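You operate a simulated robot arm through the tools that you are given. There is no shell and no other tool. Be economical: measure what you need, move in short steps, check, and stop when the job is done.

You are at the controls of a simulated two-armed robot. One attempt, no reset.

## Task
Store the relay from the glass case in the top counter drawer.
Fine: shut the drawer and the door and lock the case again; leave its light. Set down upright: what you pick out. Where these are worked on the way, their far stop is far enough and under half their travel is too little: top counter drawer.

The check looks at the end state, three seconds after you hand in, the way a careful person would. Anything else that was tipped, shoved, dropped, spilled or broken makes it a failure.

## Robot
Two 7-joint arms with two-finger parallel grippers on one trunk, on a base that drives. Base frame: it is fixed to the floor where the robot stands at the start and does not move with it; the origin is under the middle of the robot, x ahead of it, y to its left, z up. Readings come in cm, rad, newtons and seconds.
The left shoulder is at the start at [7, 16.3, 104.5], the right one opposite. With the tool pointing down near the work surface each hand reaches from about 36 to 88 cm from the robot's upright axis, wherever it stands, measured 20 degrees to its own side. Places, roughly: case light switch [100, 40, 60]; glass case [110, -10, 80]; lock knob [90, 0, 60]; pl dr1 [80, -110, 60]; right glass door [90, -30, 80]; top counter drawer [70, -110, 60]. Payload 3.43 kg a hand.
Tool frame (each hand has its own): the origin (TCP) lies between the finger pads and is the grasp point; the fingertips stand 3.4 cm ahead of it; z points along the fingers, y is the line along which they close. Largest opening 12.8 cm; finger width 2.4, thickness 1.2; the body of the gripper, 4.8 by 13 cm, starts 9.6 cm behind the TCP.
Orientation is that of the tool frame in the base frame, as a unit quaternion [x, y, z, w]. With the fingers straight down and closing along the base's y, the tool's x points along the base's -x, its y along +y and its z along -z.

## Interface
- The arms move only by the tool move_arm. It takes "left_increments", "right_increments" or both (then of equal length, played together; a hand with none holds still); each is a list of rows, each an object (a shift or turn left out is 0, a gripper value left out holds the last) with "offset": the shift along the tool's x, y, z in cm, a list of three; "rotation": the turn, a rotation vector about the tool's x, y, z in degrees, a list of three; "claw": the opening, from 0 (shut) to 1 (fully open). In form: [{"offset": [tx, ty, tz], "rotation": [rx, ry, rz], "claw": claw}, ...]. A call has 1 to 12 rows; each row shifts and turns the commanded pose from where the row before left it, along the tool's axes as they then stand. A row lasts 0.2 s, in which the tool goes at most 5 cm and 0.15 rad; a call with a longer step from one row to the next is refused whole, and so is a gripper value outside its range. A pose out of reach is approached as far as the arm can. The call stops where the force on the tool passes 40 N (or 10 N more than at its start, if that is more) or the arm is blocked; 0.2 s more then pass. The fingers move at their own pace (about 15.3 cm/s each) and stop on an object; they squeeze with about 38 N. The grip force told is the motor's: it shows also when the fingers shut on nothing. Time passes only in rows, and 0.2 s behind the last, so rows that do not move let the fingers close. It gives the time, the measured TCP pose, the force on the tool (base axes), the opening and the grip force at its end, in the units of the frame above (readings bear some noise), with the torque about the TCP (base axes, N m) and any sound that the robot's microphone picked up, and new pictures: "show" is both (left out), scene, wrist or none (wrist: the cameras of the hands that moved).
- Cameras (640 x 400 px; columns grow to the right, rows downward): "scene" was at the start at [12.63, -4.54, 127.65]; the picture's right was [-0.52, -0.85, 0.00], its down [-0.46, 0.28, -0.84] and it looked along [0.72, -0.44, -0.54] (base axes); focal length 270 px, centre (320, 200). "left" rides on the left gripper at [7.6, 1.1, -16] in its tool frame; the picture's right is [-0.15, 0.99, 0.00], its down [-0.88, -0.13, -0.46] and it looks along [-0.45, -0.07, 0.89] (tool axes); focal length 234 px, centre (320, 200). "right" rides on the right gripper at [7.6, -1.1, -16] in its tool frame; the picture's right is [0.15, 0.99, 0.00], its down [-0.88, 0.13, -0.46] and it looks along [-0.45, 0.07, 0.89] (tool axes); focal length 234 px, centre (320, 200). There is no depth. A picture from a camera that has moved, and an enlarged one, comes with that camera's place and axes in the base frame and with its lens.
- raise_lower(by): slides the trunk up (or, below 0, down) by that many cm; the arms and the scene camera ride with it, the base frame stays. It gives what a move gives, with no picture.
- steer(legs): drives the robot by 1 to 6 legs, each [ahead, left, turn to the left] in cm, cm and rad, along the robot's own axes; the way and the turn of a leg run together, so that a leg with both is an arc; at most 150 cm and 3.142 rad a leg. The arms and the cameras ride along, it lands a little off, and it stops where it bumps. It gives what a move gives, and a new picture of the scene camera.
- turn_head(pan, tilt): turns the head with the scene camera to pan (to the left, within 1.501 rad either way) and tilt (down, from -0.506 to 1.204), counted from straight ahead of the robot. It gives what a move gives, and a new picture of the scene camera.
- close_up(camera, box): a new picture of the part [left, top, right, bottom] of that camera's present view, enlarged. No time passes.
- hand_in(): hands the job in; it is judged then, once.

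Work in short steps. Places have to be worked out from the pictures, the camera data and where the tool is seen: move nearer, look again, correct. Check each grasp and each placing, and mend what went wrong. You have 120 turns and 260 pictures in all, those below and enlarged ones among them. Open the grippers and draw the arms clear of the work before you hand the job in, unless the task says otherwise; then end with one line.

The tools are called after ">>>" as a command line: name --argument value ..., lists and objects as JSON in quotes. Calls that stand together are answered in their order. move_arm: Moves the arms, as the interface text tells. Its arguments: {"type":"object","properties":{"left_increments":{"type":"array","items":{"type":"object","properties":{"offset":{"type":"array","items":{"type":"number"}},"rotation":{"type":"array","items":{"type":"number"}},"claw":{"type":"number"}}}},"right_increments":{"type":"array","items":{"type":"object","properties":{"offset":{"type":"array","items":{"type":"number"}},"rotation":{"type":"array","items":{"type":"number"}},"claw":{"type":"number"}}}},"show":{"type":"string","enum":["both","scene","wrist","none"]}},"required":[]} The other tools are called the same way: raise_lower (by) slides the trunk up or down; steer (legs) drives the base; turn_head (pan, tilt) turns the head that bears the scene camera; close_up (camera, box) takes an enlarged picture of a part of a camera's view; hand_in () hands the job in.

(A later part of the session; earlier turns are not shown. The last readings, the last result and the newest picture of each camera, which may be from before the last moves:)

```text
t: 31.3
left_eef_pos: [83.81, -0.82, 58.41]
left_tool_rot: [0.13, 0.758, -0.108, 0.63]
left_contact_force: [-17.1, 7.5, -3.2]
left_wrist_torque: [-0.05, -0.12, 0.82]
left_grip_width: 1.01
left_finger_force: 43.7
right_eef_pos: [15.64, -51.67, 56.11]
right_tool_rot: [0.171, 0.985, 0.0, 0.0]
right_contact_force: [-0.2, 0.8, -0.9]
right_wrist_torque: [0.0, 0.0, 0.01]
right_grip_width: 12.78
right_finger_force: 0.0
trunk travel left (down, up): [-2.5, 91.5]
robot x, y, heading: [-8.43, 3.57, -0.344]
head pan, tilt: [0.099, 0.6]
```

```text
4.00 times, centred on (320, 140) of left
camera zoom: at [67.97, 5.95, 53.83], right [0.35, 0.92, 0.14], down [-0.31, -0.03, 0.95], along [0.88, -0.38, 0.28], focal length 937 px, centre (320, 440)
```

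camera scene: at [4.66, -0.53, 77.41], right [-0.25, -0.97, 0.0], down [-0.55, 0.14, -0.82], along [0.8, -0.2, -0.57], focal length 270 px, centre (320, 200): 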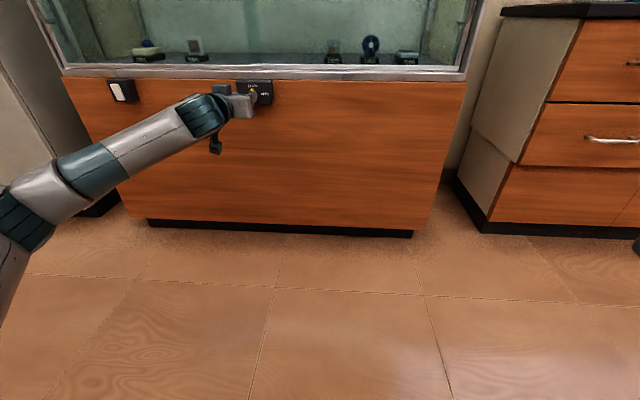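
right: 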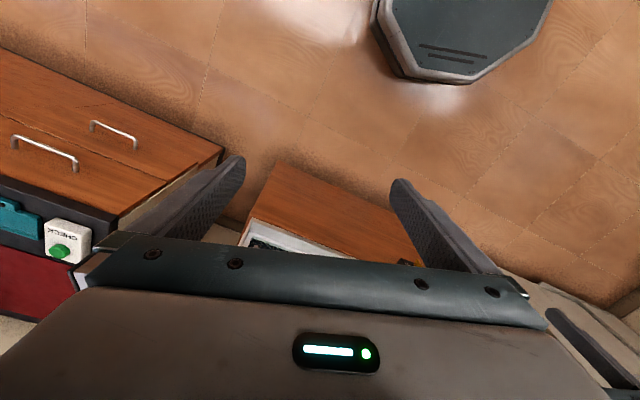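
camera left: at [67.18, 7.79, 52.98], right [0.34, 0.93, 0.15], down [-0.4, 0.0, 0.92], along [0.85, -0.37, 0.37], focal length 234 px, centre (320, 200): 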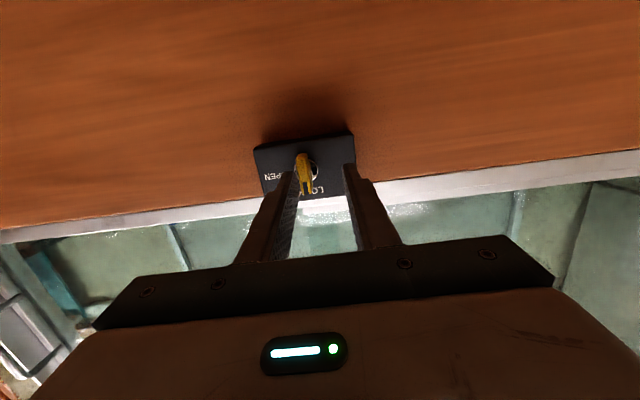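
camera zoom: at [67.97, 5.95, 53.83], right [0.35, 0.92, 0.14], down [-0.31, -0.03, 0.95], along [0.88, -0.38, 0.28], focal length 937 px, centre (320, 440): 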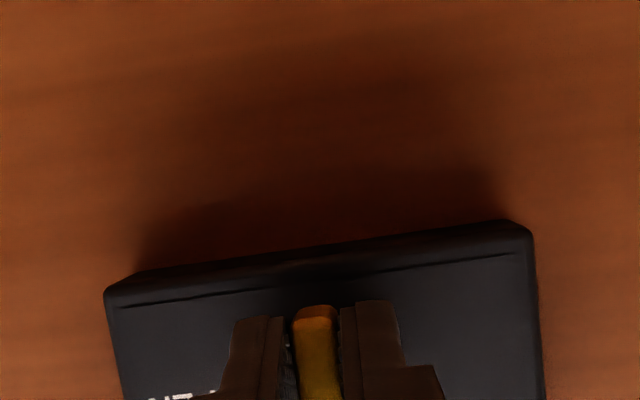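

The key is gripped (1.0 cm). I turn it clockwise about the lock's level axis, half way first.

>>> move_arm --left_increments '[{"offset": [0, 0, -0.2]}, {"rotation": [-1.4, 0, 7.9]}, {"rotation": [-1.4, 0, 7.9]}, {"rotation": [-1.4, 0, 7.9]}, {"rotation": [-1.4, 0, 7.9]}, {"rotation": [-1.4, 0, 7.9]}]' --show "wrist"

```text
t: 32.7
left_eef_pos: [83.66, -0.7, 58.36]
left_tool_rot: [0.34, 0.675, 0.158, 0.635]
left_contact_force: [21.7, 2.8, 3.2]
left_wrist_torque: [-0.04, 0.1, 1.41]
left_grip_width: 1.01
left_finger_force: 44.0
right_eef_pos: [15.65, -51.77, 56.08]
right_tool_rot: [0.172, 0.985, 0.0, -0.001]
right_contact_force: [0.6, -0.5, -0.2]
right_wrist_torque: [-0.02, 0.01, 0.02]
right_grip_width: 12.81
right_finger_force: 0.0
trunk travel left (down, up): [-2.5, 91.5]
robot x, y, heading: [-8.75, 3.12, -0.346]
head pan, tilt: [0.099, 0.6]
camera left: at [68.89, 8.66, 55.71], right [0.25, 0.61, 0.75], down [-0.51, -0.58, 0.64], along [0.82, -0.54, 0.17], focal length 234 px, centre (320, 200)
```

left: 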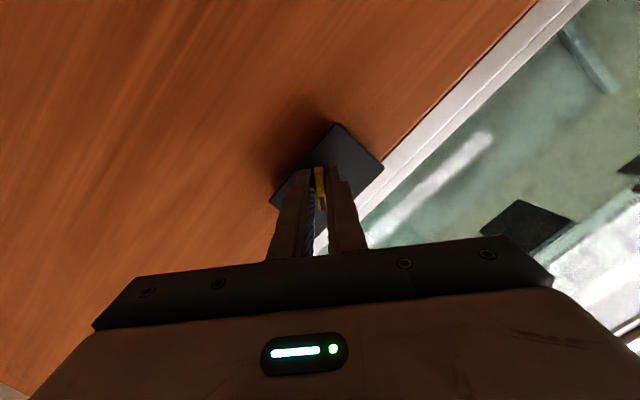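

It turns freely. I continue the remaining 50°.

>>> move_arm --left_increments '[{"offset": [0, 0, 0.1], "rotation": [-1.4, 0, 7.9]}, {"rotation": [-1.4, 0, 7.9]}, {"rotation": [-1.4, 0, 7.9]}, {"rotation": [-1.4, 0, 7.9]}, {"rotation": [-1.4, 0, 7.9]}, {"rotation": [-1.4, 0, 7.9]}, {"rotation": [-0.5, 0, 3]}]' --show "both"

```text
t: 34.3
left_eef_pos: [83.77, -0.62, 58.67]
left_tool_rot: [0.508, 0.512, 0.404, 0.563]
left_contact_force: [13.3, 19.2, 9.9]
left_wrist_torque: [-0.33, -0.83, 0.9]
left_grip_width: 1.01
left_finger_force: 43.1
left hand out of reach, approached as far as the arm can: row 6, 7
right_eef_pos: [15.63, -51.71, 56.29]
right_tool_rot: [0.172, 0.985, -0.001, 0.0]
right_contact_force: [0.4, 0.2, -0.6]
right_wrist_torque: [-0.01, 0.01, 0.0]
right_grip_width: 12.82
right_finger_force: 0.2
trunk travel left (down, up): [-2.5, 91.5]
robot x, y, heading: [-8.73, 3.02, -0.34]
head pan, tilt: [0.099, 0.6]
camera scene: at [4.64, -0.39, 77.42], right [-0.24, -0.97, 0.0], down [-0.55, 0.14, -0.83], along [0.8, -0.2, -0.56], focal length 270 px, centre (320, 200)
camera left: at [69.18, 9.58, 58.98], right [0.04, 0.01, 1.0], down [-0.59, -0.81, 0.04], along [0.81, -0.59, -0.03], focal length 234 px, centre (320, 200)
```

scene: 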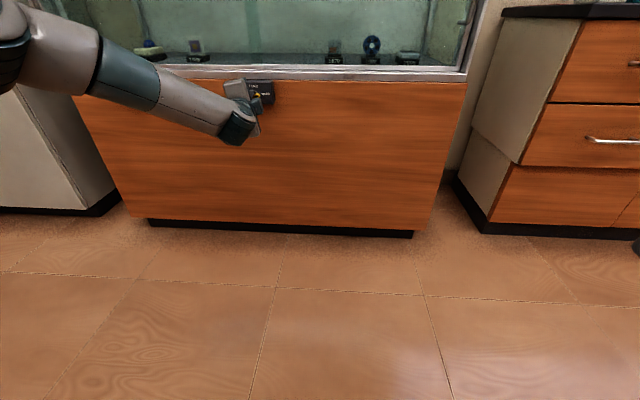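
left: 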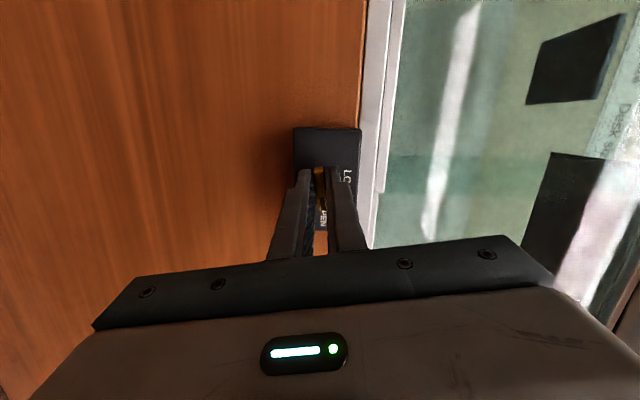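

The key has turned ~80°. I release, back out and inspect.

>>> move_arm --left_increments '[{"claw": 0.3}, {"claw": 0.3}, {"offset": [0, 0, -3]}, {"offset": [0, 0, -4]}]' --show "wrist"

>>> close_up --camera "left" --box '[240, 90, 400, 190]'

```text
t: 35.3
left_eef_pos: [76.86, 0.27, 58.53]
left_tool_rot: [0.511, 0.51, 0.402, 0.564]
left_contact_force: [-0.2, -0.6, -0.8]
left_wrist_torque: [0.01, -0.02, 0.0]
left_grip_width: 3.81
left_finger_force: 0.0
right_eef_pos: [15.66, -51.84, 56.13]
right_tool_rot: [0.173, 0.985, 0.0, -0.001]
right_contact_force: [0.0, -0.8, 0.7]
right_wrist_torque: [-0.02, 0.01, -0.02]
right_grip_width: 12.81
right_finger_force: 0.0
trunk travel left (down, up): [-2.5, 91.5]
robot x, y, heading: [-9.07, 3.15, -0.35]
head pan, tilt: [0.099, 0.6]
camera left: at [62.33, 10.57, 59.0], right [0.04, 0.01, 1.0], down [-0.6, -0.8, 0.04], along [0.8, -0.6, -0.03], focal length 234 px, centre (320, 200)
```

left: 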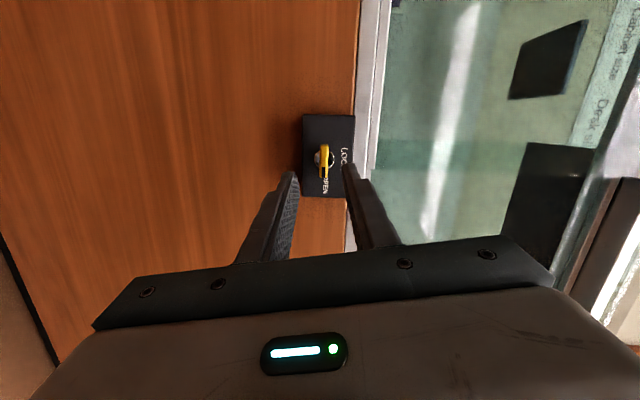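

```text
4.00 times, centred on (320, 140) of left
camera zoom: at [62.33, 10.57, 59.0], right [0.04, 0.01, 1.0], down [-0.6, -0.8, 0.04], along [0.8, -0.6, -0.03], focal length 937 px, centre (320, 440)
```

zoom: 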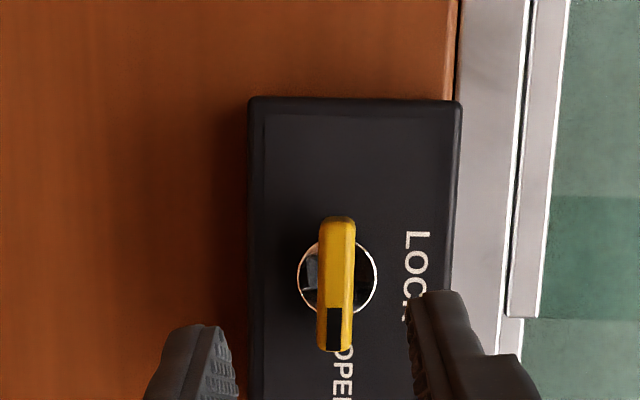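

The key now points to OPEN. I draw the left hand back, raise the trunk to the door handle's height (z≈82), and extend the right arm.

>>> move_arm --left_increments '[{"offset": [1.5, 0, -4]}, {"offset": [1.5, 0, -4]}, {"offset": [1.5, 0, -3]}]' --show "none"

>>> raise_lower --by 24

>>> move_arm --right_increments '[{"offset": [-4.5, 1.5, 0], "claw": 0.35}, {"offset": [-4.5, 1.5, 0]}, {"offset": [-4.5, 1.5, 0]}, {"offset": [-4.5, 1.5, 0]}, {"offset": [-4.5, 1.5, 0]}, {"offset": [-4.5, 1.5, 0]}, {"offset": [-4.5, 1.5, 0]}, {"offset": [-4.5, 1.5, 0]}]' --show "none"

>>> move_arm --right_increments '[{"rotation": [0, -8.2, 0]}, {"rotation": [0, -8.2, 0]}, {"rotation": [0, -8.2, 0]}, {"rotation": [0, -8.2, 0]}, {"rotation": [0, -8.2, 0]}, {"rotation": [0, -8.2, 0]}, {"rotation": [0, -8.2, 0]}, {"rotation": [0, -8.2, 0]}, {"rotation": [0, -8.2, 0]}]' --show "both"

```text
t: 36.1
left_eef_pos: [66.26, 5.87, 58.92]
left_tool_rot: [0.511, 0.514, 0.402, 0.559]
left_contact_force: [0.7, 0.4, -0.8]
left_wrist_torque: [0.03, 0.01, 0.02]
left_grip_width: 3.83
left_finger_force: 0.1
left hand out of reach, approached as far as the arm can: row 2, 3
right_eef_pos: [15.63, -51.72, 56.14]
right_tool_rot: [0.172, 0.985, 0.0, 0.0]
right_contact_force: [-0.7, 0.3, -0.4]
right_wrist_torque: [0.02, -0.03, 0.0]
right_grip_width: 12.8
right_finger_force: 0.0
trunk travel left (down, up): [-2.5, 91.5]
robot x, y, heading: [-8.3, 3.17, -0.346]
head pan, tilt: [0.099, 0.6]
```

```text
t: 38.6
left_eef_pos: [66.34, 5.9, 83.04]
left_tool_rot: [0.511, 0.514, 0.402, 0.559]
left_contact_force: [-0.8, 0.3, 0.1]
left_wrist_torque: [0.03, -0.01, -0.02]
left_grip_width: 3.87
left_finger_force: 0.1
right_eef_pos: [15.63, -51.81, 80.14]
right_tool_rot: [0.172, 0.985, 0.001, -0.001]
right_contact_force: [-0.3, -0.1, -0.3]
right_wrist_torque: [-0.02, -0.03, 0.0]
right_grip_width: 12.79
right_finger_force: 0.1
trunk travel left (down, up): [-26.5, 67.5]
robot x, y, heading: [-8.4, 3.21, -0.345]
head pan, tilt: [0.099, 0.6]
```

```text
t: 40.4
left_eef_pos: [66.53, 5.87, 82.91]
left_tool_rot: [0.511, 0.515, 0.402, 0.559]
left_contact_force: [0.5, -0.7, -0.6]
left_wrist_torque: [-0.03, -0.04, -0.03]
left_grip_width: 3.84
left_finger_force: 0.0
right_eef_pos: [53.77, -52.75, 80.08]
right_tool_rot: [0.172, 0.985, -0.001, -0.002]
right_contact_force: [0.9, -1.0, 0.2]
right_wrist_torque: [-0.03, -0.01, -0.01]
right_grip_width: 4.5
right_finger_force: 0.1
trunk travel left (down, up): [-26.5, 67.5]
robot x, y, heading: [-8.68, 3.51, -0.346]
head pan, tilt: [0.099, 0.6]
```

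```text
t: 42.4
left_eef_pos: [66.35, 6.05, 82.97]
left_tool_rot: [0.511, 0.514, 0.402, 0.56]
left_contact_force: [0.0, -0.4, 0.4]
left_wrist_torque: [0.01, 0.02, 0.0]
left_grip_width: 3.85
left_finger_force: 0.0
right_eef_pos: [53.72, -52.79, 80.13]
right_tool_rot: [0.138, 0.787, -0.104, 0.592]
right_contact_force: [-0.4, 0.2, 0.5]
right_wrist_torque: [-0.03, 0.0, -0.02]
right_grip_width: 4.52
right_finger_force: 0.1
trunk travel left (down, up): [-26.5, 67.5]
robot x, y, heading: [-8.7, 3.6, -0.344]
head pan, tilt: [0.099, 0.6]
camera scene: at [4.67, -0.53, 101.4], right [-0.24, -0.97, 0.0], down [-0.55, 0.14, -0.82], along [0.8, -0.2, -0.57], focal length 270 px, centre (320, 200)
camera right: at [36.82, -47.88, 77.31], right [0.3, 0.94, -0.14], down [-0.14, 0.19, 0.97], along [0.94, -0.27, 0.19], focal length 234 px, centre (320, 200)
```

scene: 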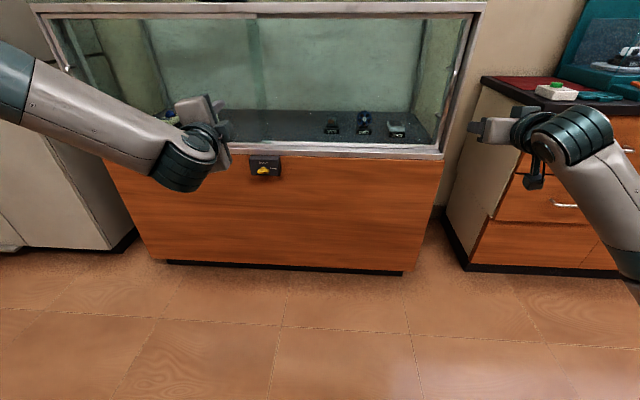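
right: 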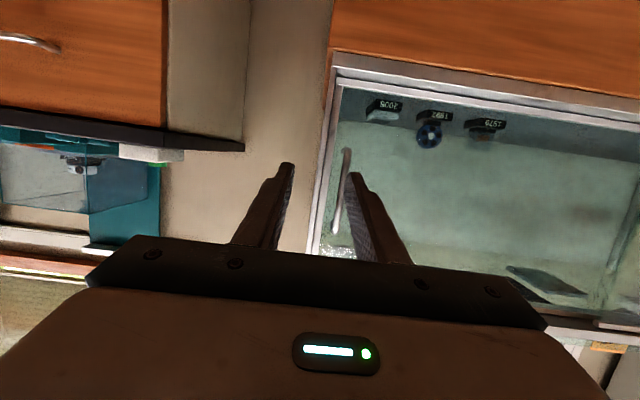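

The handle bar is at t≈-26.7, z 76–88, N≈86. I shift 4.4 cm left, level a bit more and go forward 11 cm.

>>> move_arm --right_increments '[{"offset": [0, 2.2, 2.5], "rotation": [0, -4, 0]}, {"offset": [0, 2.2, 2.5], "rotation": [0, -4, 0]}, {"offset": [-0.5, 0, 3]}, {"offset": [-0.5, 0, 3]}]' --show "both"

>>> close_up --camera "scene" --box '[400, 40, 560, 140]'

```text
t: 43.4
left_eef_pos: [66.43, 5.87, 82.96]
left_tool_rot: [0.511, 0.514, 0.401, 0.56]
left_contact_force: [0.0, -0.2, -0.6]
left_wrist_torque: [0.0, 0.0, 0.0]
left_grip_width: 3.82
left_finger_force: 0.1
right_eef_pos: [65.35, -52.5, 78.92]
right_tool_rot: [0.131, 0.745, -0.114, 0.644]
right_contact_force: [0.5, 0.2, 0.0]
right_wrist_torque: [-0.04, 0.0, 0.0]
right_grip_width: 4.47
right_finger_force: 0.0
trunk travel left (down, up): [-26.5, 67.5]
robot x, y, heading: [-8.31, 2.99, -0.348]
head pan, tilt: [0.099, 0.6]
camera scene: at [4.69, -0.5, 101.39], right [-0.24, -0.97, 0.0], down [-0.55, 0.14, -0.82], along [0.8, -0.2, -0.57], focal length 270 px, centre (320, 200)
camera right: at [49.09, -47.69, 73.78], right [0.32, 0.94, -0.15], down [-0.26, 0.23, 0.94], along [0.91, -0.26, 0.32], focal length 234 px, centre (320, 200)
```

scene: 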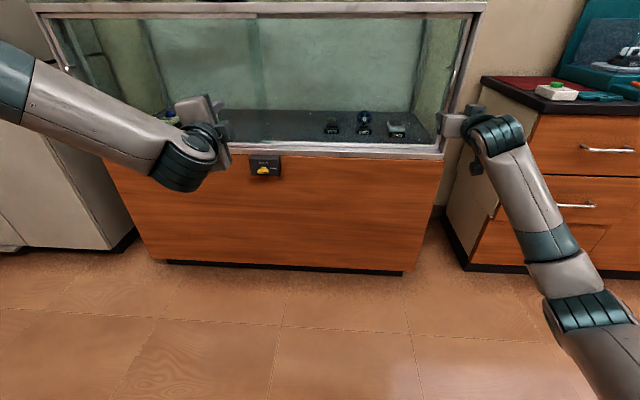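
right: 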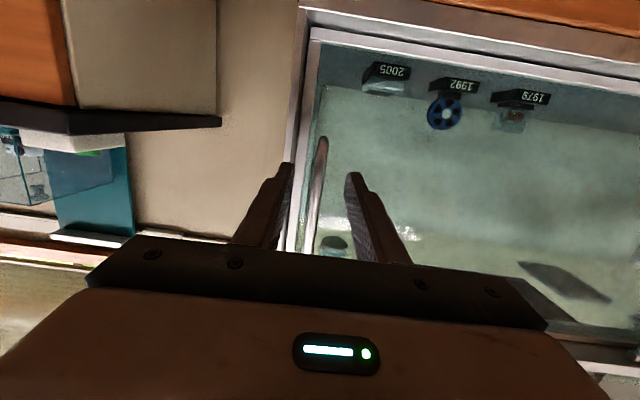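

```text
4.00 times, centred on (480, 90) of scene
camera zoom: at [4.69, -0.5, 101.39], right [-0.24, -0.97, 0.0], down [-0.55, 0.14, -0.82], along [0.8, -0.2, -0.57], focal length 1079 px, centre (-320, 640)
```

zoom: 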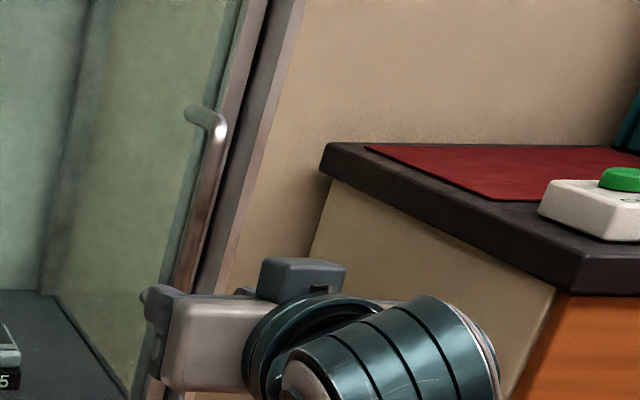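

The bar is centred between the fingers at N≈85. I advance about 3.4 cm and up a bit in small steps.

>>> move_arm --right_increments '[{"offset": [-0.7, 0, 1.2]}, {"offset": [-0.7, 0, 1.2]}, {"offset": [-0.5, 0, 1]}]' --show "wrist"

>>> close_up --camera "scene" --box '[400, 40, 560, 140]'

```text
t: 44.2
left_eef_pos: [66.4, 5.89, 82.97]
left_tool_rot: [0.512, 0.513, 0.402, 0.56]
left_contact_force: [0.0, 0.0, 0.3]
left_wrist_torque: [-0.01, -0.01, -0.03]
left_grip_width: 3.85
left_finger_force: 0.1
right_eef_pos: [68.82, -53.46, 80.18]
right_tool_rot: [0.129, 0.745, -0.112, 0.644]
right_contact_force: [-0.5, -0.4, 0.1]
right_wrist_torque: [-0.02, 0.01, 0.0]
right_grip_width: 4.47
right_finger_force: 0.0
trunk travel left (down, up): [-26.5, 67.5]
robot x, y, heading: [-8.82, 3.4, -0.347]
head pan, tilt: [0.099, 0.6]
camera right: at [52.5, -48.87, 75.14], right [0.32, 0.94, -0.15], down [-0.26, 0.23, 0.94], along [0.91, -0.26, 0.32], focal length 234 px, centre (320, 200)
```

right: 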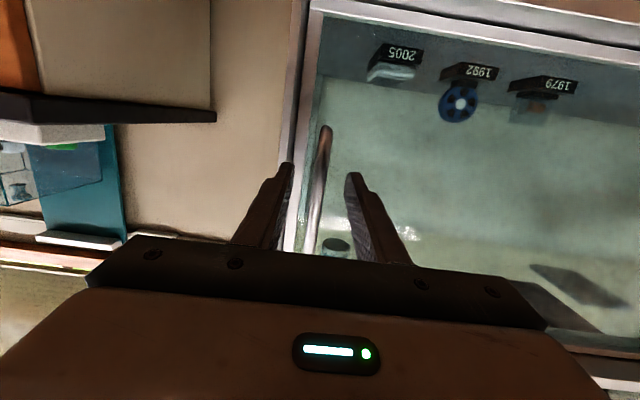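

```text
4.00 times, centred on (480, 90) of scene
camera zoom: at [4.67, -0.5, 101.4], right [-0.24, -0.97, 0.0], down [-0.55, 0.14, -0.82], along [0.8, -0.2, -0.57], focal length 1079 px, centre (-320, 640)
```

zoom: 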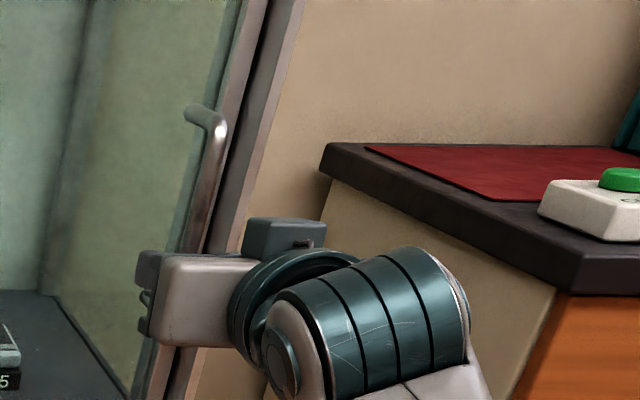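

The bar should be near the tips; I advance 1 cm more and try closing.

>>> move_arm --right_increments '[{"offset": [-0.2, 0, 1]}, {"claw": 0}, {"claw": 0}, {"claw": 0}]' --show "wrist"

```text
t: 45.2
left_eef_pos: [66.37, 5.96, 82.97]
left_tool_rot: [0.511, 0.514, 0.402, 0.559]
left_contact_force: [-0.1, 0.5, 0.1]
left_wrist_torque: [-0.01, 0.01, -0.02]
left_grip_width: 3.83
left_finger_force: 0.1
right_eef_pos: [69.81, -54.03, 80.27]
right_tool_rot: [0.13, 0.745, -0.112, 0.644]
right_contact_force: [3.6, -1.2, 2.4]
right_wrist_torque: [0.3, 0.73, 0.01]
right_grip_width: 1.16
right_finger_force: 44.7
trunk travel left (down, up): [-26.5, 67.5]
robot x, y, heading: [-8.45, 3.11, -0.348]
head pan, tilt: [0.099, 0.6]
camera right: at [53.49, -49.19, 75.24], right [0.32, 0.94, -0.15], down [-0.26, 0.23, 0.94], along [0.91, -0.26, 0.32], focal length 234 px, centre (320, 200)
```

right: 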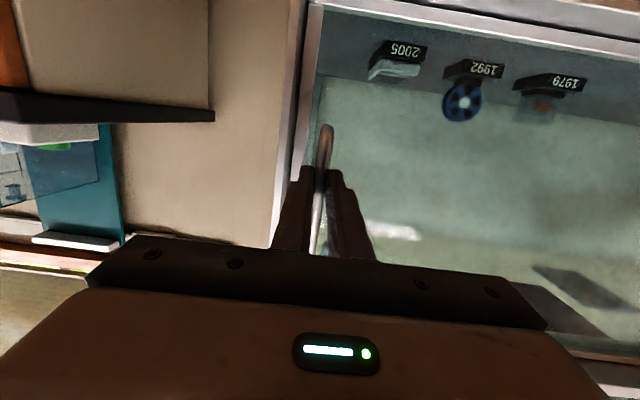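

The handle is gripped (1.16 cm). I pull it 4 cm to the left and watch the forces.

>>> move_arm --right_increments '[{"offset": [0, 1, 0]}, {"offset": [0, 1.5, 0]}, {"offset": [0, 1.5, 0]}]' --show "scene"

```text
t: 46.0
left_eef_pos: [66.24, 6.02, 83.1]
left_tool_rot: [0.51, 0.514, 0.403, 0.56]
left_contact_force: [0.5, 0.7, 0.8]
left_wrist_torque: [0.0, 0.01, 0.02]
left_grip_width: 3.83
left_finger_force: 0.0
right_eef_pos: [71.0, -50.04, 80.46]
right_tool_rot: [0.13, 0.745, -0.113, 0.644]
right_contact_force: [-9.1, 5.4, -2.8]
right_wrist_torque: [-0.12, -0.43, 0.13]
right_grip_width: 1.16
right_finger_force: 45.2
trunk travel left (down, up): [-26.5, 67.5]
robot x, y, heading: [-8.84, 3.0, -0.348]
head pan, tilt: [0.099, 0.6]
camera scene: at [4.6, -0.43, 101.4], right [-0.24, -0.97, 0.0], down [-0.55, 0.14, -0.83], along [0.8, -0.2, -0.56], focal length 270 px, centre (320, 200)
```

scene: 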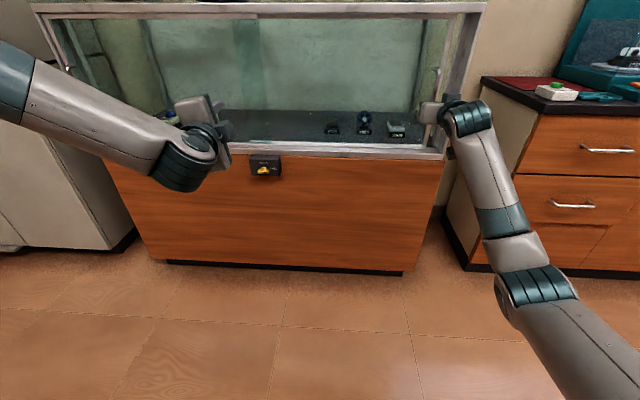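

The door slides. I go on in 3 cm steps, with a hair of outward trim.

>>> move_arm --right_increments '[{"offset": [0, 3, -0.12]}, {"offset": [0, 3, -0.06]}, {"offset": [0, 3, -0.06]}, {"offset": [0, 3, -0.06]}]' --show "none"

```text
t: 47.0
left_eef_pos: [66.45, 6.04, 83.15]
left_tool_rot: [0.511, 0.514, 0.402, 0.56]
left_contact_force: [0.0, 0.2, -0.2]
left_wrist_torque: [-0.01, 0.02, -0.06]
left_grip_width: 3.84
left_finger_force: 0.0
right_eef_pos: [74.87, -38.46, 80.59]
right_tool_rot: [0.129, 0.746, -0.112, 0.644]
right_contact_force: [-16.0, 6.8, -9.3]
right_wrist_torque: [0.38, 0.81, 0.08]
right_grip_width: 1.14
right_finger_force: 45.2
trunk travel left (down, up): [-26.5, 67.5]
robot x, y, heading: [-8.57, 3.38, -0.351]
head pan, tilt: [0.099, 0.6]
```

Continuing; 16 cm so far.

>>> move_arm --right_increments '[{"offset": [0, 3, -0.25]}, {"offset": [0, 3, -0.1]}, {"offset": [0, 3, -0.1]}, {"offset": [0, 3, -0.1]}, {"offset": [0, 3, -0.1]}]' --show "scene"

```text
t: 48.2
left_eef_pos: [66.57, 6.01, 82.9]
left_tool_rot: [0.511, 0.515, 0.402, 0.559]
left_contact_force: [0.1, 0.5, 0.1]
left_wrist_torque: [0.01, 0.01, -0.04]
left_grip_width: 3.87
left_finger_force: 0.0
right_eef_pos: [79.55, -24.12, 80.5]
right_tool_rot: [0.129, 0.746, -0.112, 0.644]
right_contact_force: [-1.4, 2.3, -10.0]
right_wrist_torque: [0.21, 0.42, 0.14]
right_grip_width: 1.17
right_finger_force: 45.3
trunk travel left (down, up): [-26.5, 67.5]
robot x, y, heading: [-8.65, 3.32, -0.345]
head pan, tilt: [0.099, 0.6]
camera scene: at [4.84, -0.43, 101.38], right [-0.24, -0.97, 0.0], down [-0.55, 0.14, -0.82], along [0.8, -0.2, -0.57], focal length 270 px, centre (320, 200)
```

scene: 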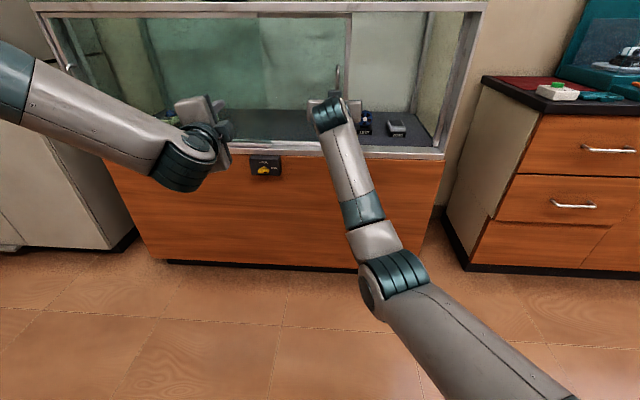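

31 cm open; the relay is right behind the handle, so I continue 15 cm.

>>> move_arm --right_increments '[{"offset": [0, 3, -0.1]}, {"offset": [0, 3, -0.1]}, {"offset": [0, 3, -0.1]}, {"offset": [0, 2.5, -0.08]}, {"offset": [0, 2, -0.06]}]' --show "scene"

```text
t: 49.4
left_eef_pos: [66.55, 5.88, 82.84]
left_tool_rot: [0.511, 0.514, 0.402, 0.559]
left_contact_force: [-0.2, 0.0, -1.0]
left_wrist_torque: [-0.03, -0.01, -0.04]
left_grip_width: 3.86
left_finger_force: 0.0
right_eef_pos: [83.56, -11.55, 80.46]
right_tool_rot: [0.13, 0.746, -0.113, 0.644]
right_contact_force: [10.0, -1.2, -8.0]
right_wrist_torque: [0.29, 0.94, 0.06]
right_grip_width: 1.19
right_finger_force: 45.5
trunk travel left (down, up): [-26.5, 67.5]
robot x, y, heading: [-8.47, 3.09, -0.343]
head pan, tilt: [0.099, 0.6]
camera scene: at [4.9, -0.5, 101.37], right [-0.24, -0.97, 0.0], down [-0.55, 0.14, -0.82], along [0.8, -0.2, -0.57], focal length 270 px, centre (320, 200)
```

scene: 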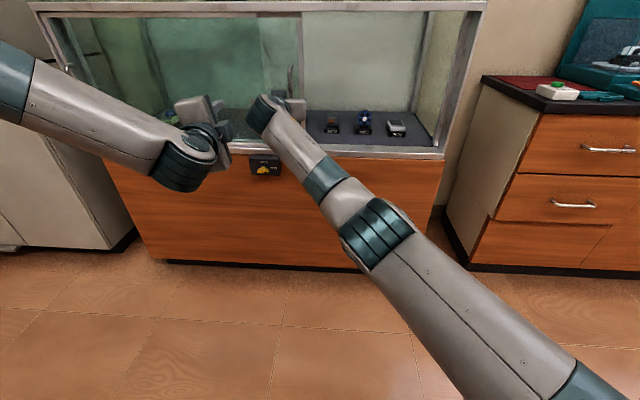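

The relay is free with ~9 cm margin to the door edge; I try 3 cm more for hand clearance.

>>> move_arm --right_increments '[{"offset": [0, 1.5, -0.15]}, {"offset": [0, 1.5, -0.05]}]' --show "none"

```text
t: 50.0
left_eef_pos: [66.39, 5.77, 82.98]
left_tool_rot: [0.511, 0.514, 0.402, 0.559]
left_contact_force: [0.1, -0.4, 0.0]
left_wrist_torque: [0.02, 0.02, -0.01]
left_grip_width: 3.84
left_finger_force: 0.1
right_eef_pos: [84.28, -9.13, 80.58]
right_tool_rot: [0.134, 0.745, -0.113, 0.644]
right_contact_force: [-2.0, -12.1, -5.5]
right_wrist_torque: [0.38, 1.33, -0.26]
right_grip_width: 1.15
right_finger_force: 45.3
trunk travel left (down, up): [-26.5, 67.5]
robot x, y, heading: [-8.28, 3.32, -0.345]
head pan, tilt: [0.099, 0.6]
```

The door seems at its stop. I release the handle and back the hand off.

>>> move_arm --right_increments '[{"claw": 0.4}, {"claw": 0.4}, {"offset": [0, 0, -4]}, {"offset": [-0.5, -1, -4]}, {"offset": [-1, -3, -3]}, {"offset": [-1, -4, 0]}, {"offset": [-1, -4, 0]}]' --show "both"

```text
t: 50.9
left_eef_pos: [65.91, 5.69, 83.0]
left_tool_rot: [0.514, 0.513, 0.399, 0.56]
left_contact_force: [-2.3, 1.3, -0.1]
left_wrist_torque: [0.06, -0.06, -0.16]
left_grip_width: 3.83
left_finger_force: 0.1
right_eef_pos: [79.81, -8.03, 80.98]
right_tool_rot: [0.134, 0.746, -0.117, 0.641]
right_contact_force: [0.0, -0.2, 0.6]
right_wrist_torque: [-0.01, 0.03, 0.05]
right_grip_width: 5.12
right_finger_force: 0.1
trunk travel left (down, up): [-26.5, 67.5]
robot x, y, heading: [-8.38, 3.47, -0.349]
head pan, tilt: [0.099, 0.6]
stopped in row 4 (left hand): the force on the tool passed its limit at 60 N (the readings are from after the stop); the commanded pose is now the measured one
camera scene: at [4.67, -0.48, 101.41], right [-0.24, -0.97, 0.0], down [-0.55, 0.14, -0.82], along [0.8, -0.2, -0.57], focal length 270 px, centre (320, 200)
camera right: at [63.61, -3.18, 76.11], right [0.33, 0.93, -0.15], down [-0.25, 0.24, 0.94], along [0.91, -0.27, 0.31], focal length 234 px, centre (320, 200)
```

scene: 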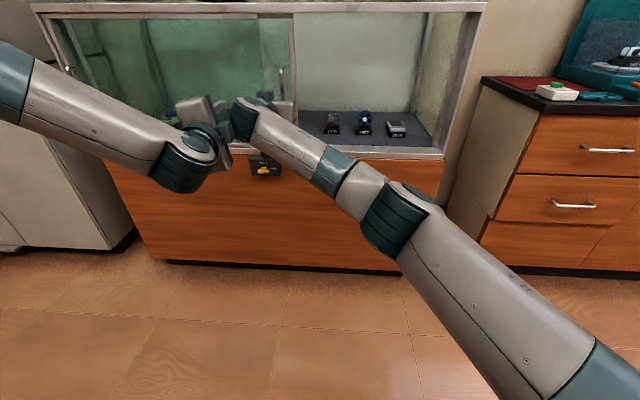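
right: 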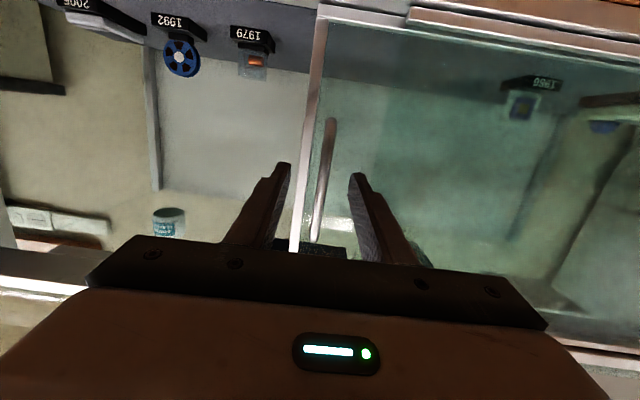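

The right wrist touched the left hand. I move the left hand 10 cm away to the left and up first.

>>> move_arm --left_increments '[{"offset": [4, 1, 0]}, {"offset": [4, 1, 0]}, {"offset": [4, 1, 0]}]' --show "scene"

```text
t: 51.7
left_eef_pos: [67.44, 16.77, 86.51]
left_tool_rot: [0.513, 0.512, 0.401, 0.56]
left_contact_force: [-0.6, -0.3, 1.0]
left_wrist_torque: [0.04, 0.05, 0.03]
left_grip_width: 3.83
left_finger_force: 0.0
left hand out of reach, approached as far as the arm can: row 1, 2
right_eef_pos: [79.8, -7.95, 81.36]
right_tool_rot: [0.133, 0.745, -0.116, 0.643]
right_contact_force: [-0.2, 0.9, 0.6]
right_wrist_torque: [0.04, 0.06, -0.01]
right_grip_width: 5.11
right_finger_force: 0.0
trunk travel left (down, up): [-26.5, 67.5]
robot x, y, heading: [-8.78, 3.48, -0.345]
head pan, tilt: [0.099, 0.6]
camera scene: at [4.58, -0.33, 101.44], right [-0.24, -0.97, 0.0], down [-0.55, 0.14, -0.83], along [0.8, -0.2, -0.56], focal length 270 px, centre (320, 200)
```

scene: 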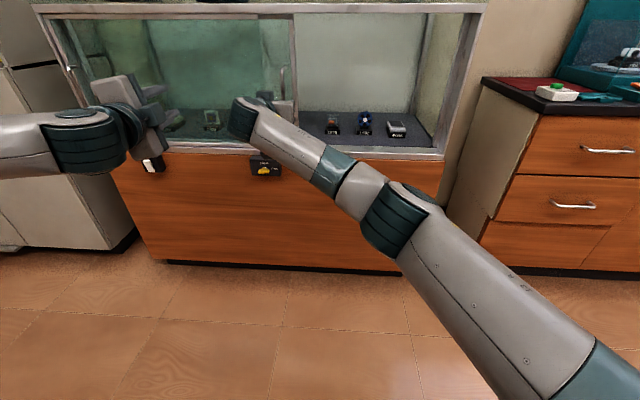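

The left hand is clear. Now I retract the right hand slightly, move it right in line with the relay, and pitch it down.

>>> move_arm --right_increments '[{"offset": [0, 0, -3]}, {"offset": [0, -4, -1]}, {"offset": [0, -4.5, 0]}, {"offset": [0, -4.5, 0]}, {"rotation": [0, 8, 0]}, {"rotation": [0, 8, 0]}, {"rotation": [0, 8, 0]}, {"rotation": [0, 6, 0]}]' --show "both"

```text
t: 53.5
left_eef_pos: [67.5, 16.74, 86.56]
left_tool_rot: [0.514, 0.512, 0.4, 0.56]
left_contact_force: [-1.5, 0.5, 0.1]
left_wrist_torque: [0.04, 0.01, 0.0]
left_grip_width: 3.83
left_finger_force: 0.1
right_eef_pos: [71.75, -19.03, 81.74]
right_tool_rot: [0.16, 0.887, -0.079, 0.426]
right_contact_force: [-0.2, 0.2, -0.3]
right_wrist_torque: [0.04, -0.02, 0.01]
right_grip_width: 5.11
right_finger_force: 0.1
trunk travel left (down, up): [-26.5, 67.5]
robot x, y, heading: [-8.3, 2.68, -0.35]
head pan, tilt: [0.099, 0.6]
camera scene: at [4.66, -0.46, 101.4], right [-0.24, -0.97, 0.0], down [-0.55, 0.14, -0.82], along [0.8, -0.2, -0.57], focal length 270 px, centre (320, 200)
camera right: at [55.15, -13.86, 85.86], right [0.26, 0.96, -0.12], down [0.23, 0.06, 0.97], along [0.94, -0.28, -0.2], focal length 234 px, centre (320, 200)
```

scene: 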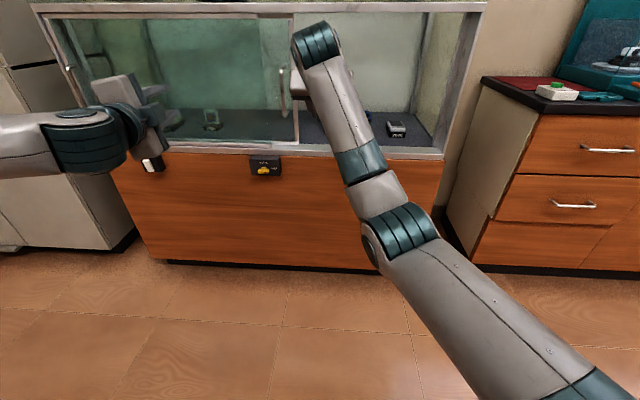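
right: 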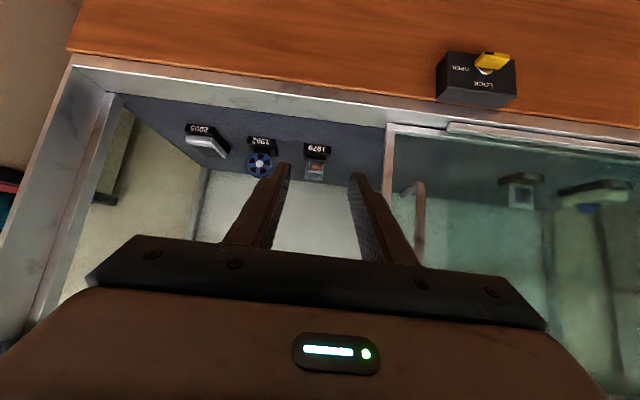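

The relay is at t≈4.2, the hand at t≈4.6, so well lined up. Before driving in, I fold the left hand down and back.

>>> move_arm --left_increments '[{"rotation": [8.2, 0, 0]}, {"rotation": [8.2, 0, 0]}, {"rotation": [8.2, 0, 0]}, {"rotation": [8.2, 0, 0]}, {"rotation": [8.2, 0, 0]}, {"rotation": [8.2, 0, 0]}, {"rotation": [8.2, 0, 0]}, {"rotation": [8.2, 0, 0]}, {"rotation": [8.2, 0, 0]}, {"rotation": [8.2, 0, 0]}]' --show "none"

>>> move_arm --left_increments '[{"offset": [0.5, -4, 0]}, {"offset": [0.5, -4.5, 0]}, {"offset": [0.5, -4.5, 0]}, {"offset": [0.5, -4.5, 0]}, {"offset": [0.5, -4.5, 0]}]' --show "scene"

```text
t: 55.7
left_eef_pos: [59.19, 5.82, 74.99]
left_tool_rot: [0.692, 0.635, 0.158, 0.305]
left_contact_force: [-0.2, 0.5, 0.4]
left_wrist_torque: [0.02, -0.02, -0.03]
left_grip_width: 3.85
left_finger_force: 0.0
left hand out of reach, approached as far as the arm can: row 3, 4, 5, 6, 7, 8, 9, 10
right_eef_pos: [71.71, -18.87, 81.8]
right_tool_rot: [0.16, 0.887, -0.079, 0.426]
right_contact_force: [0.0, -0.6, 0.2]
right_wrist_torque: [0.01, -0.02, -0.03]
right_grip_width: 5.12
right_finger_force: 0.0
trunk travel left (down, up): [-26.5, 67.5]
robot x, y, heading: [-8.47, 3.3, -0.344]
head pan, tilt: [0.099, 0.6]
```

```text
t: 56.9
left_eef_pos: [48.97, 5.69, 61.56]
left_tool_rot: [0.692, 0.635, 0.158, 0.304]
left_contact_force: [0.4, -0.1, -0.1]
left_wrist_torque: [0.0, 0.02, -0.02]
left_grip_width: 3.85
left_finger_force: 0.1
left hand out of reach, approached as far as the arm can: row 4, 5
right_eef_pos: [71.68, -18.81, 81.75]
right_tool_rot: [0.16, 0.887, -0.078, 0.426]
right_contact_force: [0.7, 0.3, 0.2]
right_wrist_torque: [-0.02, -0.02, 0.02]
right_grip_width: 5.14
right_finger_force: 0.0
trunk travel left (down, up): [-26.5, 67.5]
robot x, y, heading: [-8.84, 3.18, -0.345]
head pan, tilt: [0.099, 0.6]
camera scene: at [4.71, -0.48, 101.4], right [-0.24, -0.97, 0.0], down [-0.55, 0.14, -0.82], along [0.8, -0.2, -0.57], focal length 270 px, centre (320, 200)
```

scene: 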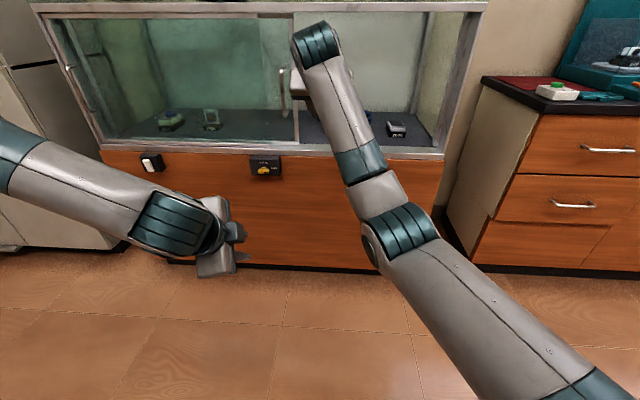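

Left hand is now well back. I lower the trunk 6 cm so the wrist clears the top frame, then drive 20 cm ahead, carrying the right hand into the opening above the items.

>>> raise_lower --by -6

>>> steer --legs '[[20, 0, 0]]'

>>> move_arm --right_increments '[{"claw": 0.5}]' --show "wrist"

```text
t: 57.9
left_eef_pos: [48.89, 5.68, 55.61]
left_tool_rot: [0.692, 0.635, 0.158, 0.305]
left_contact_force: [0.7, 0.0, -0.6]
left_wrist_torque: [0.01, -0.01, 0.01]
left_grip_width: 3.82
left_finger_force: 0.0
right_eef_pos: [71.7, -18.75, 75.76]
right_tool_rot: [0.159, 0.886, -0.078, 0.428]
right_contact_force: [-0.8, -0.4, -0.3]
right_wrist_torque: [-0.03, 0.02, 0.02]
right_grip_width: 5.12
right_finger_force: 0.0
trunk travel left (down, up): [-20.5, 73.5]
robot x, y, heading: [-8.87, 3.45, -0.349]
head pan, tilt: [0.099, 0.6]
```

```text
t: 59.5
left_eef_pos: [68.07, -1.32, 55.57]
left_tool_rot: [0.693, 0.634, 0.156, 0.304]
left_contact_force: [0.2, -0.3, 0.1]
left_wrist_torque: [-0.03, 0.0, -0.01]
left_grip_width: 3.82
left_finger_force: 0.1
right_eef_pos: [90.72, -26.01, 75.62]
right_tool_rot: [0.161, 0.887, -0.079, 0.426]
right_contact_force: [-0.6, 0.0, -0.9]
right_wrist_torque: [-0.02, 0.01, 0.04]
right_grip_width: 5.08
right_finger_force: 0.1
trunk travel left (down, up): [-20.5, 73.5]
robot x, y, heading: [10.46, -3.9, -0.351]
head pan, tilt: [0.099, 0.6]
camera scene: at [23.82, -7.4, 95.39], right [-0.25, -0.97, 0.0], down [-0.55, 0.14, -0.82], along [0.8, -0.2, -0.57], focal length 270 px, centre (320, 200)
```

scene: 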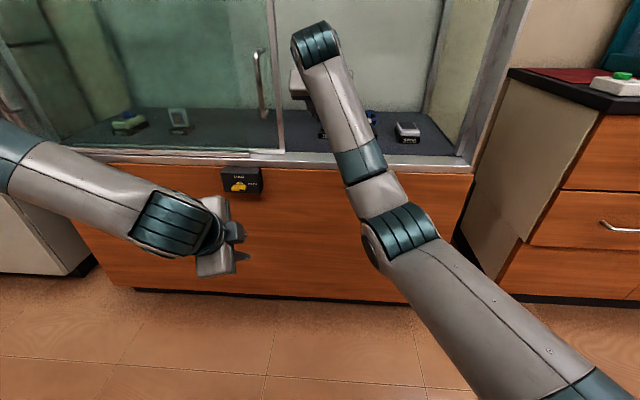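

```text
t: 60.0
left_eef_pos: [68.12, -1.31, 55.78]
left_tool_rot: [0.693, 0.635, 0.157, 0.304]
left_contact_force: [-0.2, -0.7, -0.1]
left_wrist_torque: [-0.03, 0.02, 0.0]
left_grip_width: 3.84
left_finger_force: 0.1
right_eef_pos: [90.71, -25.91, 75.76]
right_tool_rot: [0.161, 0.887, -0.079, 0.426]
right_contact_force: [0.9, 0.4, 0.0]
right_wrist_torque: [-0.01, 0.04, -0.02]
right_grip_width: 6.37
right_finger_force: 0.0
trunk travel left (down, up): [-20.5, 73.5]
robot x, y, heading: [10.32, -3.77, -0.344]
head pan, tilt: [0.099, 0.6]
camera right: at [74.25, -20.86, 79.84], right [0.26, 0.96, -0.12], down [0.23, 0.06, 0.97], along [0.94, -0.28, -0.2], focal length 234 px, centre (320, 200)
```

right: 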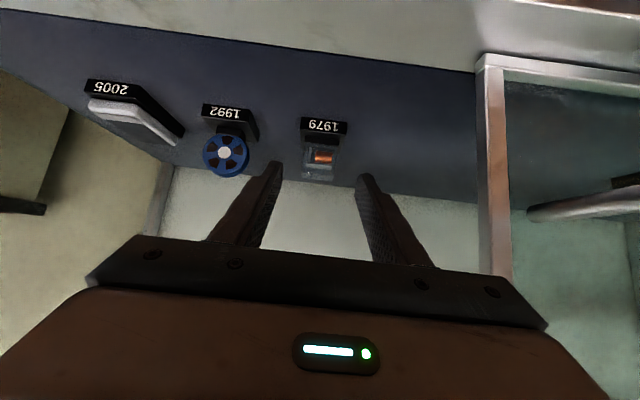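

I have the relay at N≈104, t≈3.9, coil at z≈69, label plinth front at N≈102. A close-up shows how it is built.

>>> close_up --camera "right" --box '[270, 100, 382, 170]'

```text
5.71 times, centred on (326, 135) of right
camera zoom: at [74.25, -20.86, 79.84], right [0.26, 0.96, -0.12], down [0.23, 0.06, 0.97], along [0.94, -0.28, -0.2], focal length 1338 px, centre (286, 571)
```

zoom: 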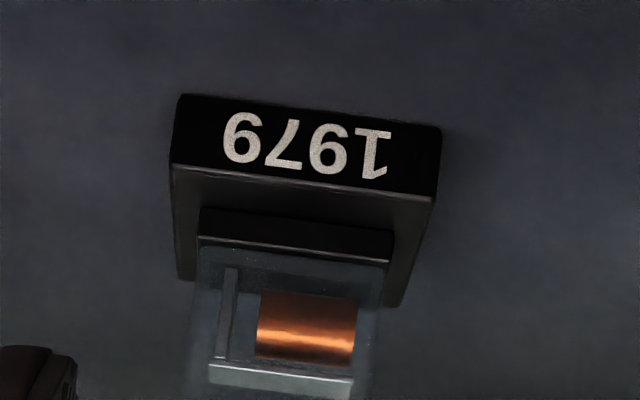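

The relay is a ~4 cm clear cube on a socket above a wider plinth. I approach diagonally, three quarters of the way, aiming at TCP N=104, z=70.4.

>>> move_arm --right_increments '[{"offset": [-0.6, 0.06, 2]}, {"offset": [-0.5, 0.06, 2]}, {"offset": [-0.4, 0.06, 2]}, {"offset": [-0.2, 0.04, 1.5]}]' --show "wrist"

>>> close_up --camera "right" --box '[230, 70, 410, 190]'

```text
t: 61.0
left_eef_pos: [68.0, -1.37, 55.7]
left_tool_rot: [0.694, 0.634, 0.158, 0.304]
left_contact_force: [-0.3, 0.1, -0.9]
left_wrist_torque: [0.01, 0.03, 0.0]
left_grip_width: 3.87
left_finger_force: 0.0
right_eef_pos: [97.16, -28.18, 72.49]
right_tool_rot: [0.161, 0.887, -0.079, 0.426]
right_contact_force: [-0.7, 0.6, 0.2]
right_wrist_torque: [-0.02, -0.01, -0.01]
right_grip_width: 6.41
right_finger_force: 0.1
trunk travel left (down, up): [-20.5, 73.5]
robot x, y, heading: [10.48, -3.39, -0.343]
head pan, tilt: [0.099, 0.6]
camera right: at [80.69, -23.12, 76.54], right [0.26, 0.96, -0.12], down [0.23, 0.06, 0.97], along [0.94, -0.28, -0.2], focal length 234 px, centre (320, 200)
```

right: 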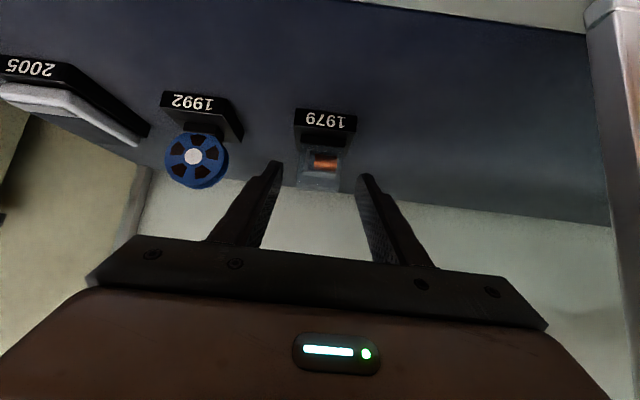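

```text
3.33 times, centred on (320, 130) of right
camera zoom: at [80.69, -23.12, 76.54], right [0.26, 0.96, -0.12], down [0.23, 0.06, 0.97], along [0.94, -0.28, -0.2], focal length 781 px, centre (320, 433)
```

zoom: 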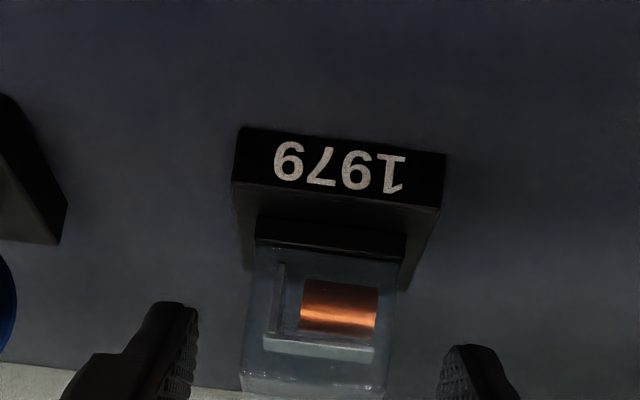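

Relay cube centre ≈ N 103.8, t 4.1; I make the last 2.8 cm diagonal move and close gently.

>>> move_arm --right_increments '[{"offset": [0.2, 0.15, 1.4]}, {"offset": [0.2, 0.1, 1.3]}, {"claw": 0.35}]' --show "none"

>>> close_up --camera "right" --box '[230, 70, 410, 190]'

>>> close_up --camera "scene" --box '[270, 60, 430, 160]'

```text
t: 61.8
left_eef_pos: [68.03, -1.34, 55.7]
left_tool_rot: [0.693, 0.634, 0.158, 0.304]
left_contact_force: [-1.1, -0.9, 0.6]
left_wrist_torque: [0.0, 0.04, -0.02]
left_grip_width: 3.85
left_finger_force: 0.1
right_eef_pos: [99.07, -28.55, 70.29]
right_tool_rot: [0.16, 0.887, -0.078, 0.426]
right_contact_force: [-0.1, -0.1, 0.2]
right_wrist_torque: [0.03, 0.01, 0.0]
right_grip_width: 4.47
right_finger_force: 0.0
trunk travel left (down, up): [-20.5, 73.5]
robot x, y, heading: [10.65, -3.58, -0.343]
head pan, tilt: [0.099, 0.6]
```

```text
3.33 times, centred on (320, 130) of right
camera zoom: at [82.62, -23.44, 74.5], right [0.26, 0.96, -0.12], down [0.23, 0.06, 0.97], along [0.94, -0.28, -0.2], focal length 781 px, centre (320, 433)
```

zoom: 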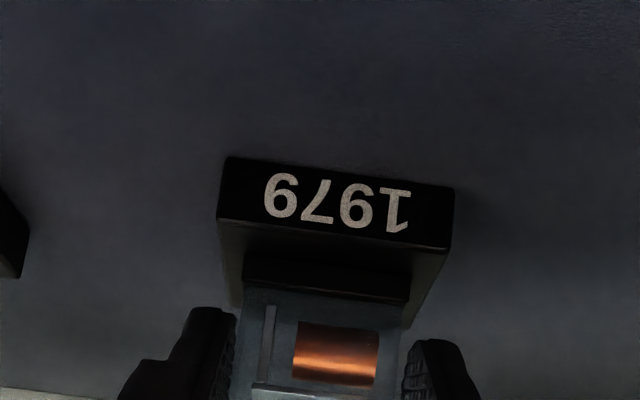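

```text
4.00 times, centred on (350, 110) of scene
camera zoom: at [23.78, -7.39, 95.4], right [-0.25, -0.97, 0.0], down [-0.55, 0.14, -0.82], along [0.8, -0.2, -0.57], focal length 1079 px, centre (200, 560)
```

zoom: 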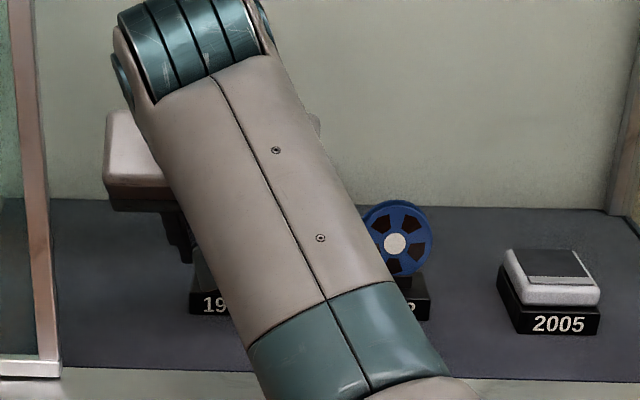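

Fingers are on both sides of the cube and centred. I close.

>>> move_arm --right_increments '[{"claw": 0.2}, {"claw": 0.2}, {"claw": 0.2}]' --show "none"

>>> close_up --camera "right" --box '[230, 70, 410, 190]'

```text
t: 62.5
left_eef_pos: [68.03, -1.26, 55.62]
left_tool_rot: [0.693, 0.634, 0.157, 0.304]
left_contact_force: [0.5, 0.2, 0.1]
left_wrist_torque: [0.0, 0.02, -0.01]
left_grip_width: 3.85
left_finger_force: 0.1
right_eef_pos: [99.11, -28.52, 70.43]
right_tool_rot: [0.161, 0.887, -0.079, 0.426]
right_contact_force: [0.6, 1.2, -0.8]
right_wrist_torque: [0.04, -0.03, 0.02]
right_grip_width: 4.17
right_finger_force: 38.3
trunk travel left (down, up): [-20.5, 73.5]
robot x, y, heading: [10.64, -3.36, -0.351]
head pan, tilt: [0.099, 0.6]
```

```text
3.33 times, centred on (320, 130) of right
camera zoom: at [82.61, -23.43, 74.51], right [0.26, 0.96, -0.12], down [0.23, 0.06, 0.97], along [0.94, -0.28, -0.2], focal length 781 px, centre (320, 433)
```

zoom: 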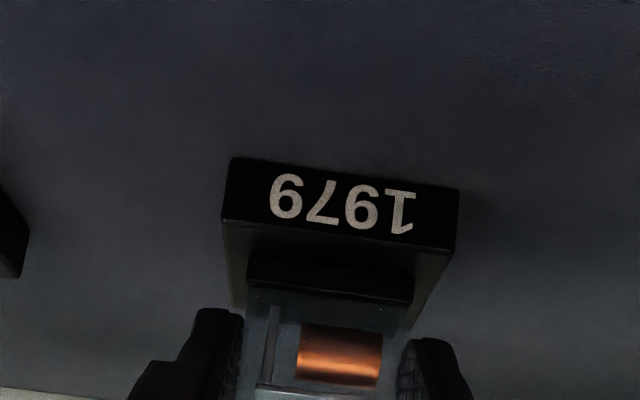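

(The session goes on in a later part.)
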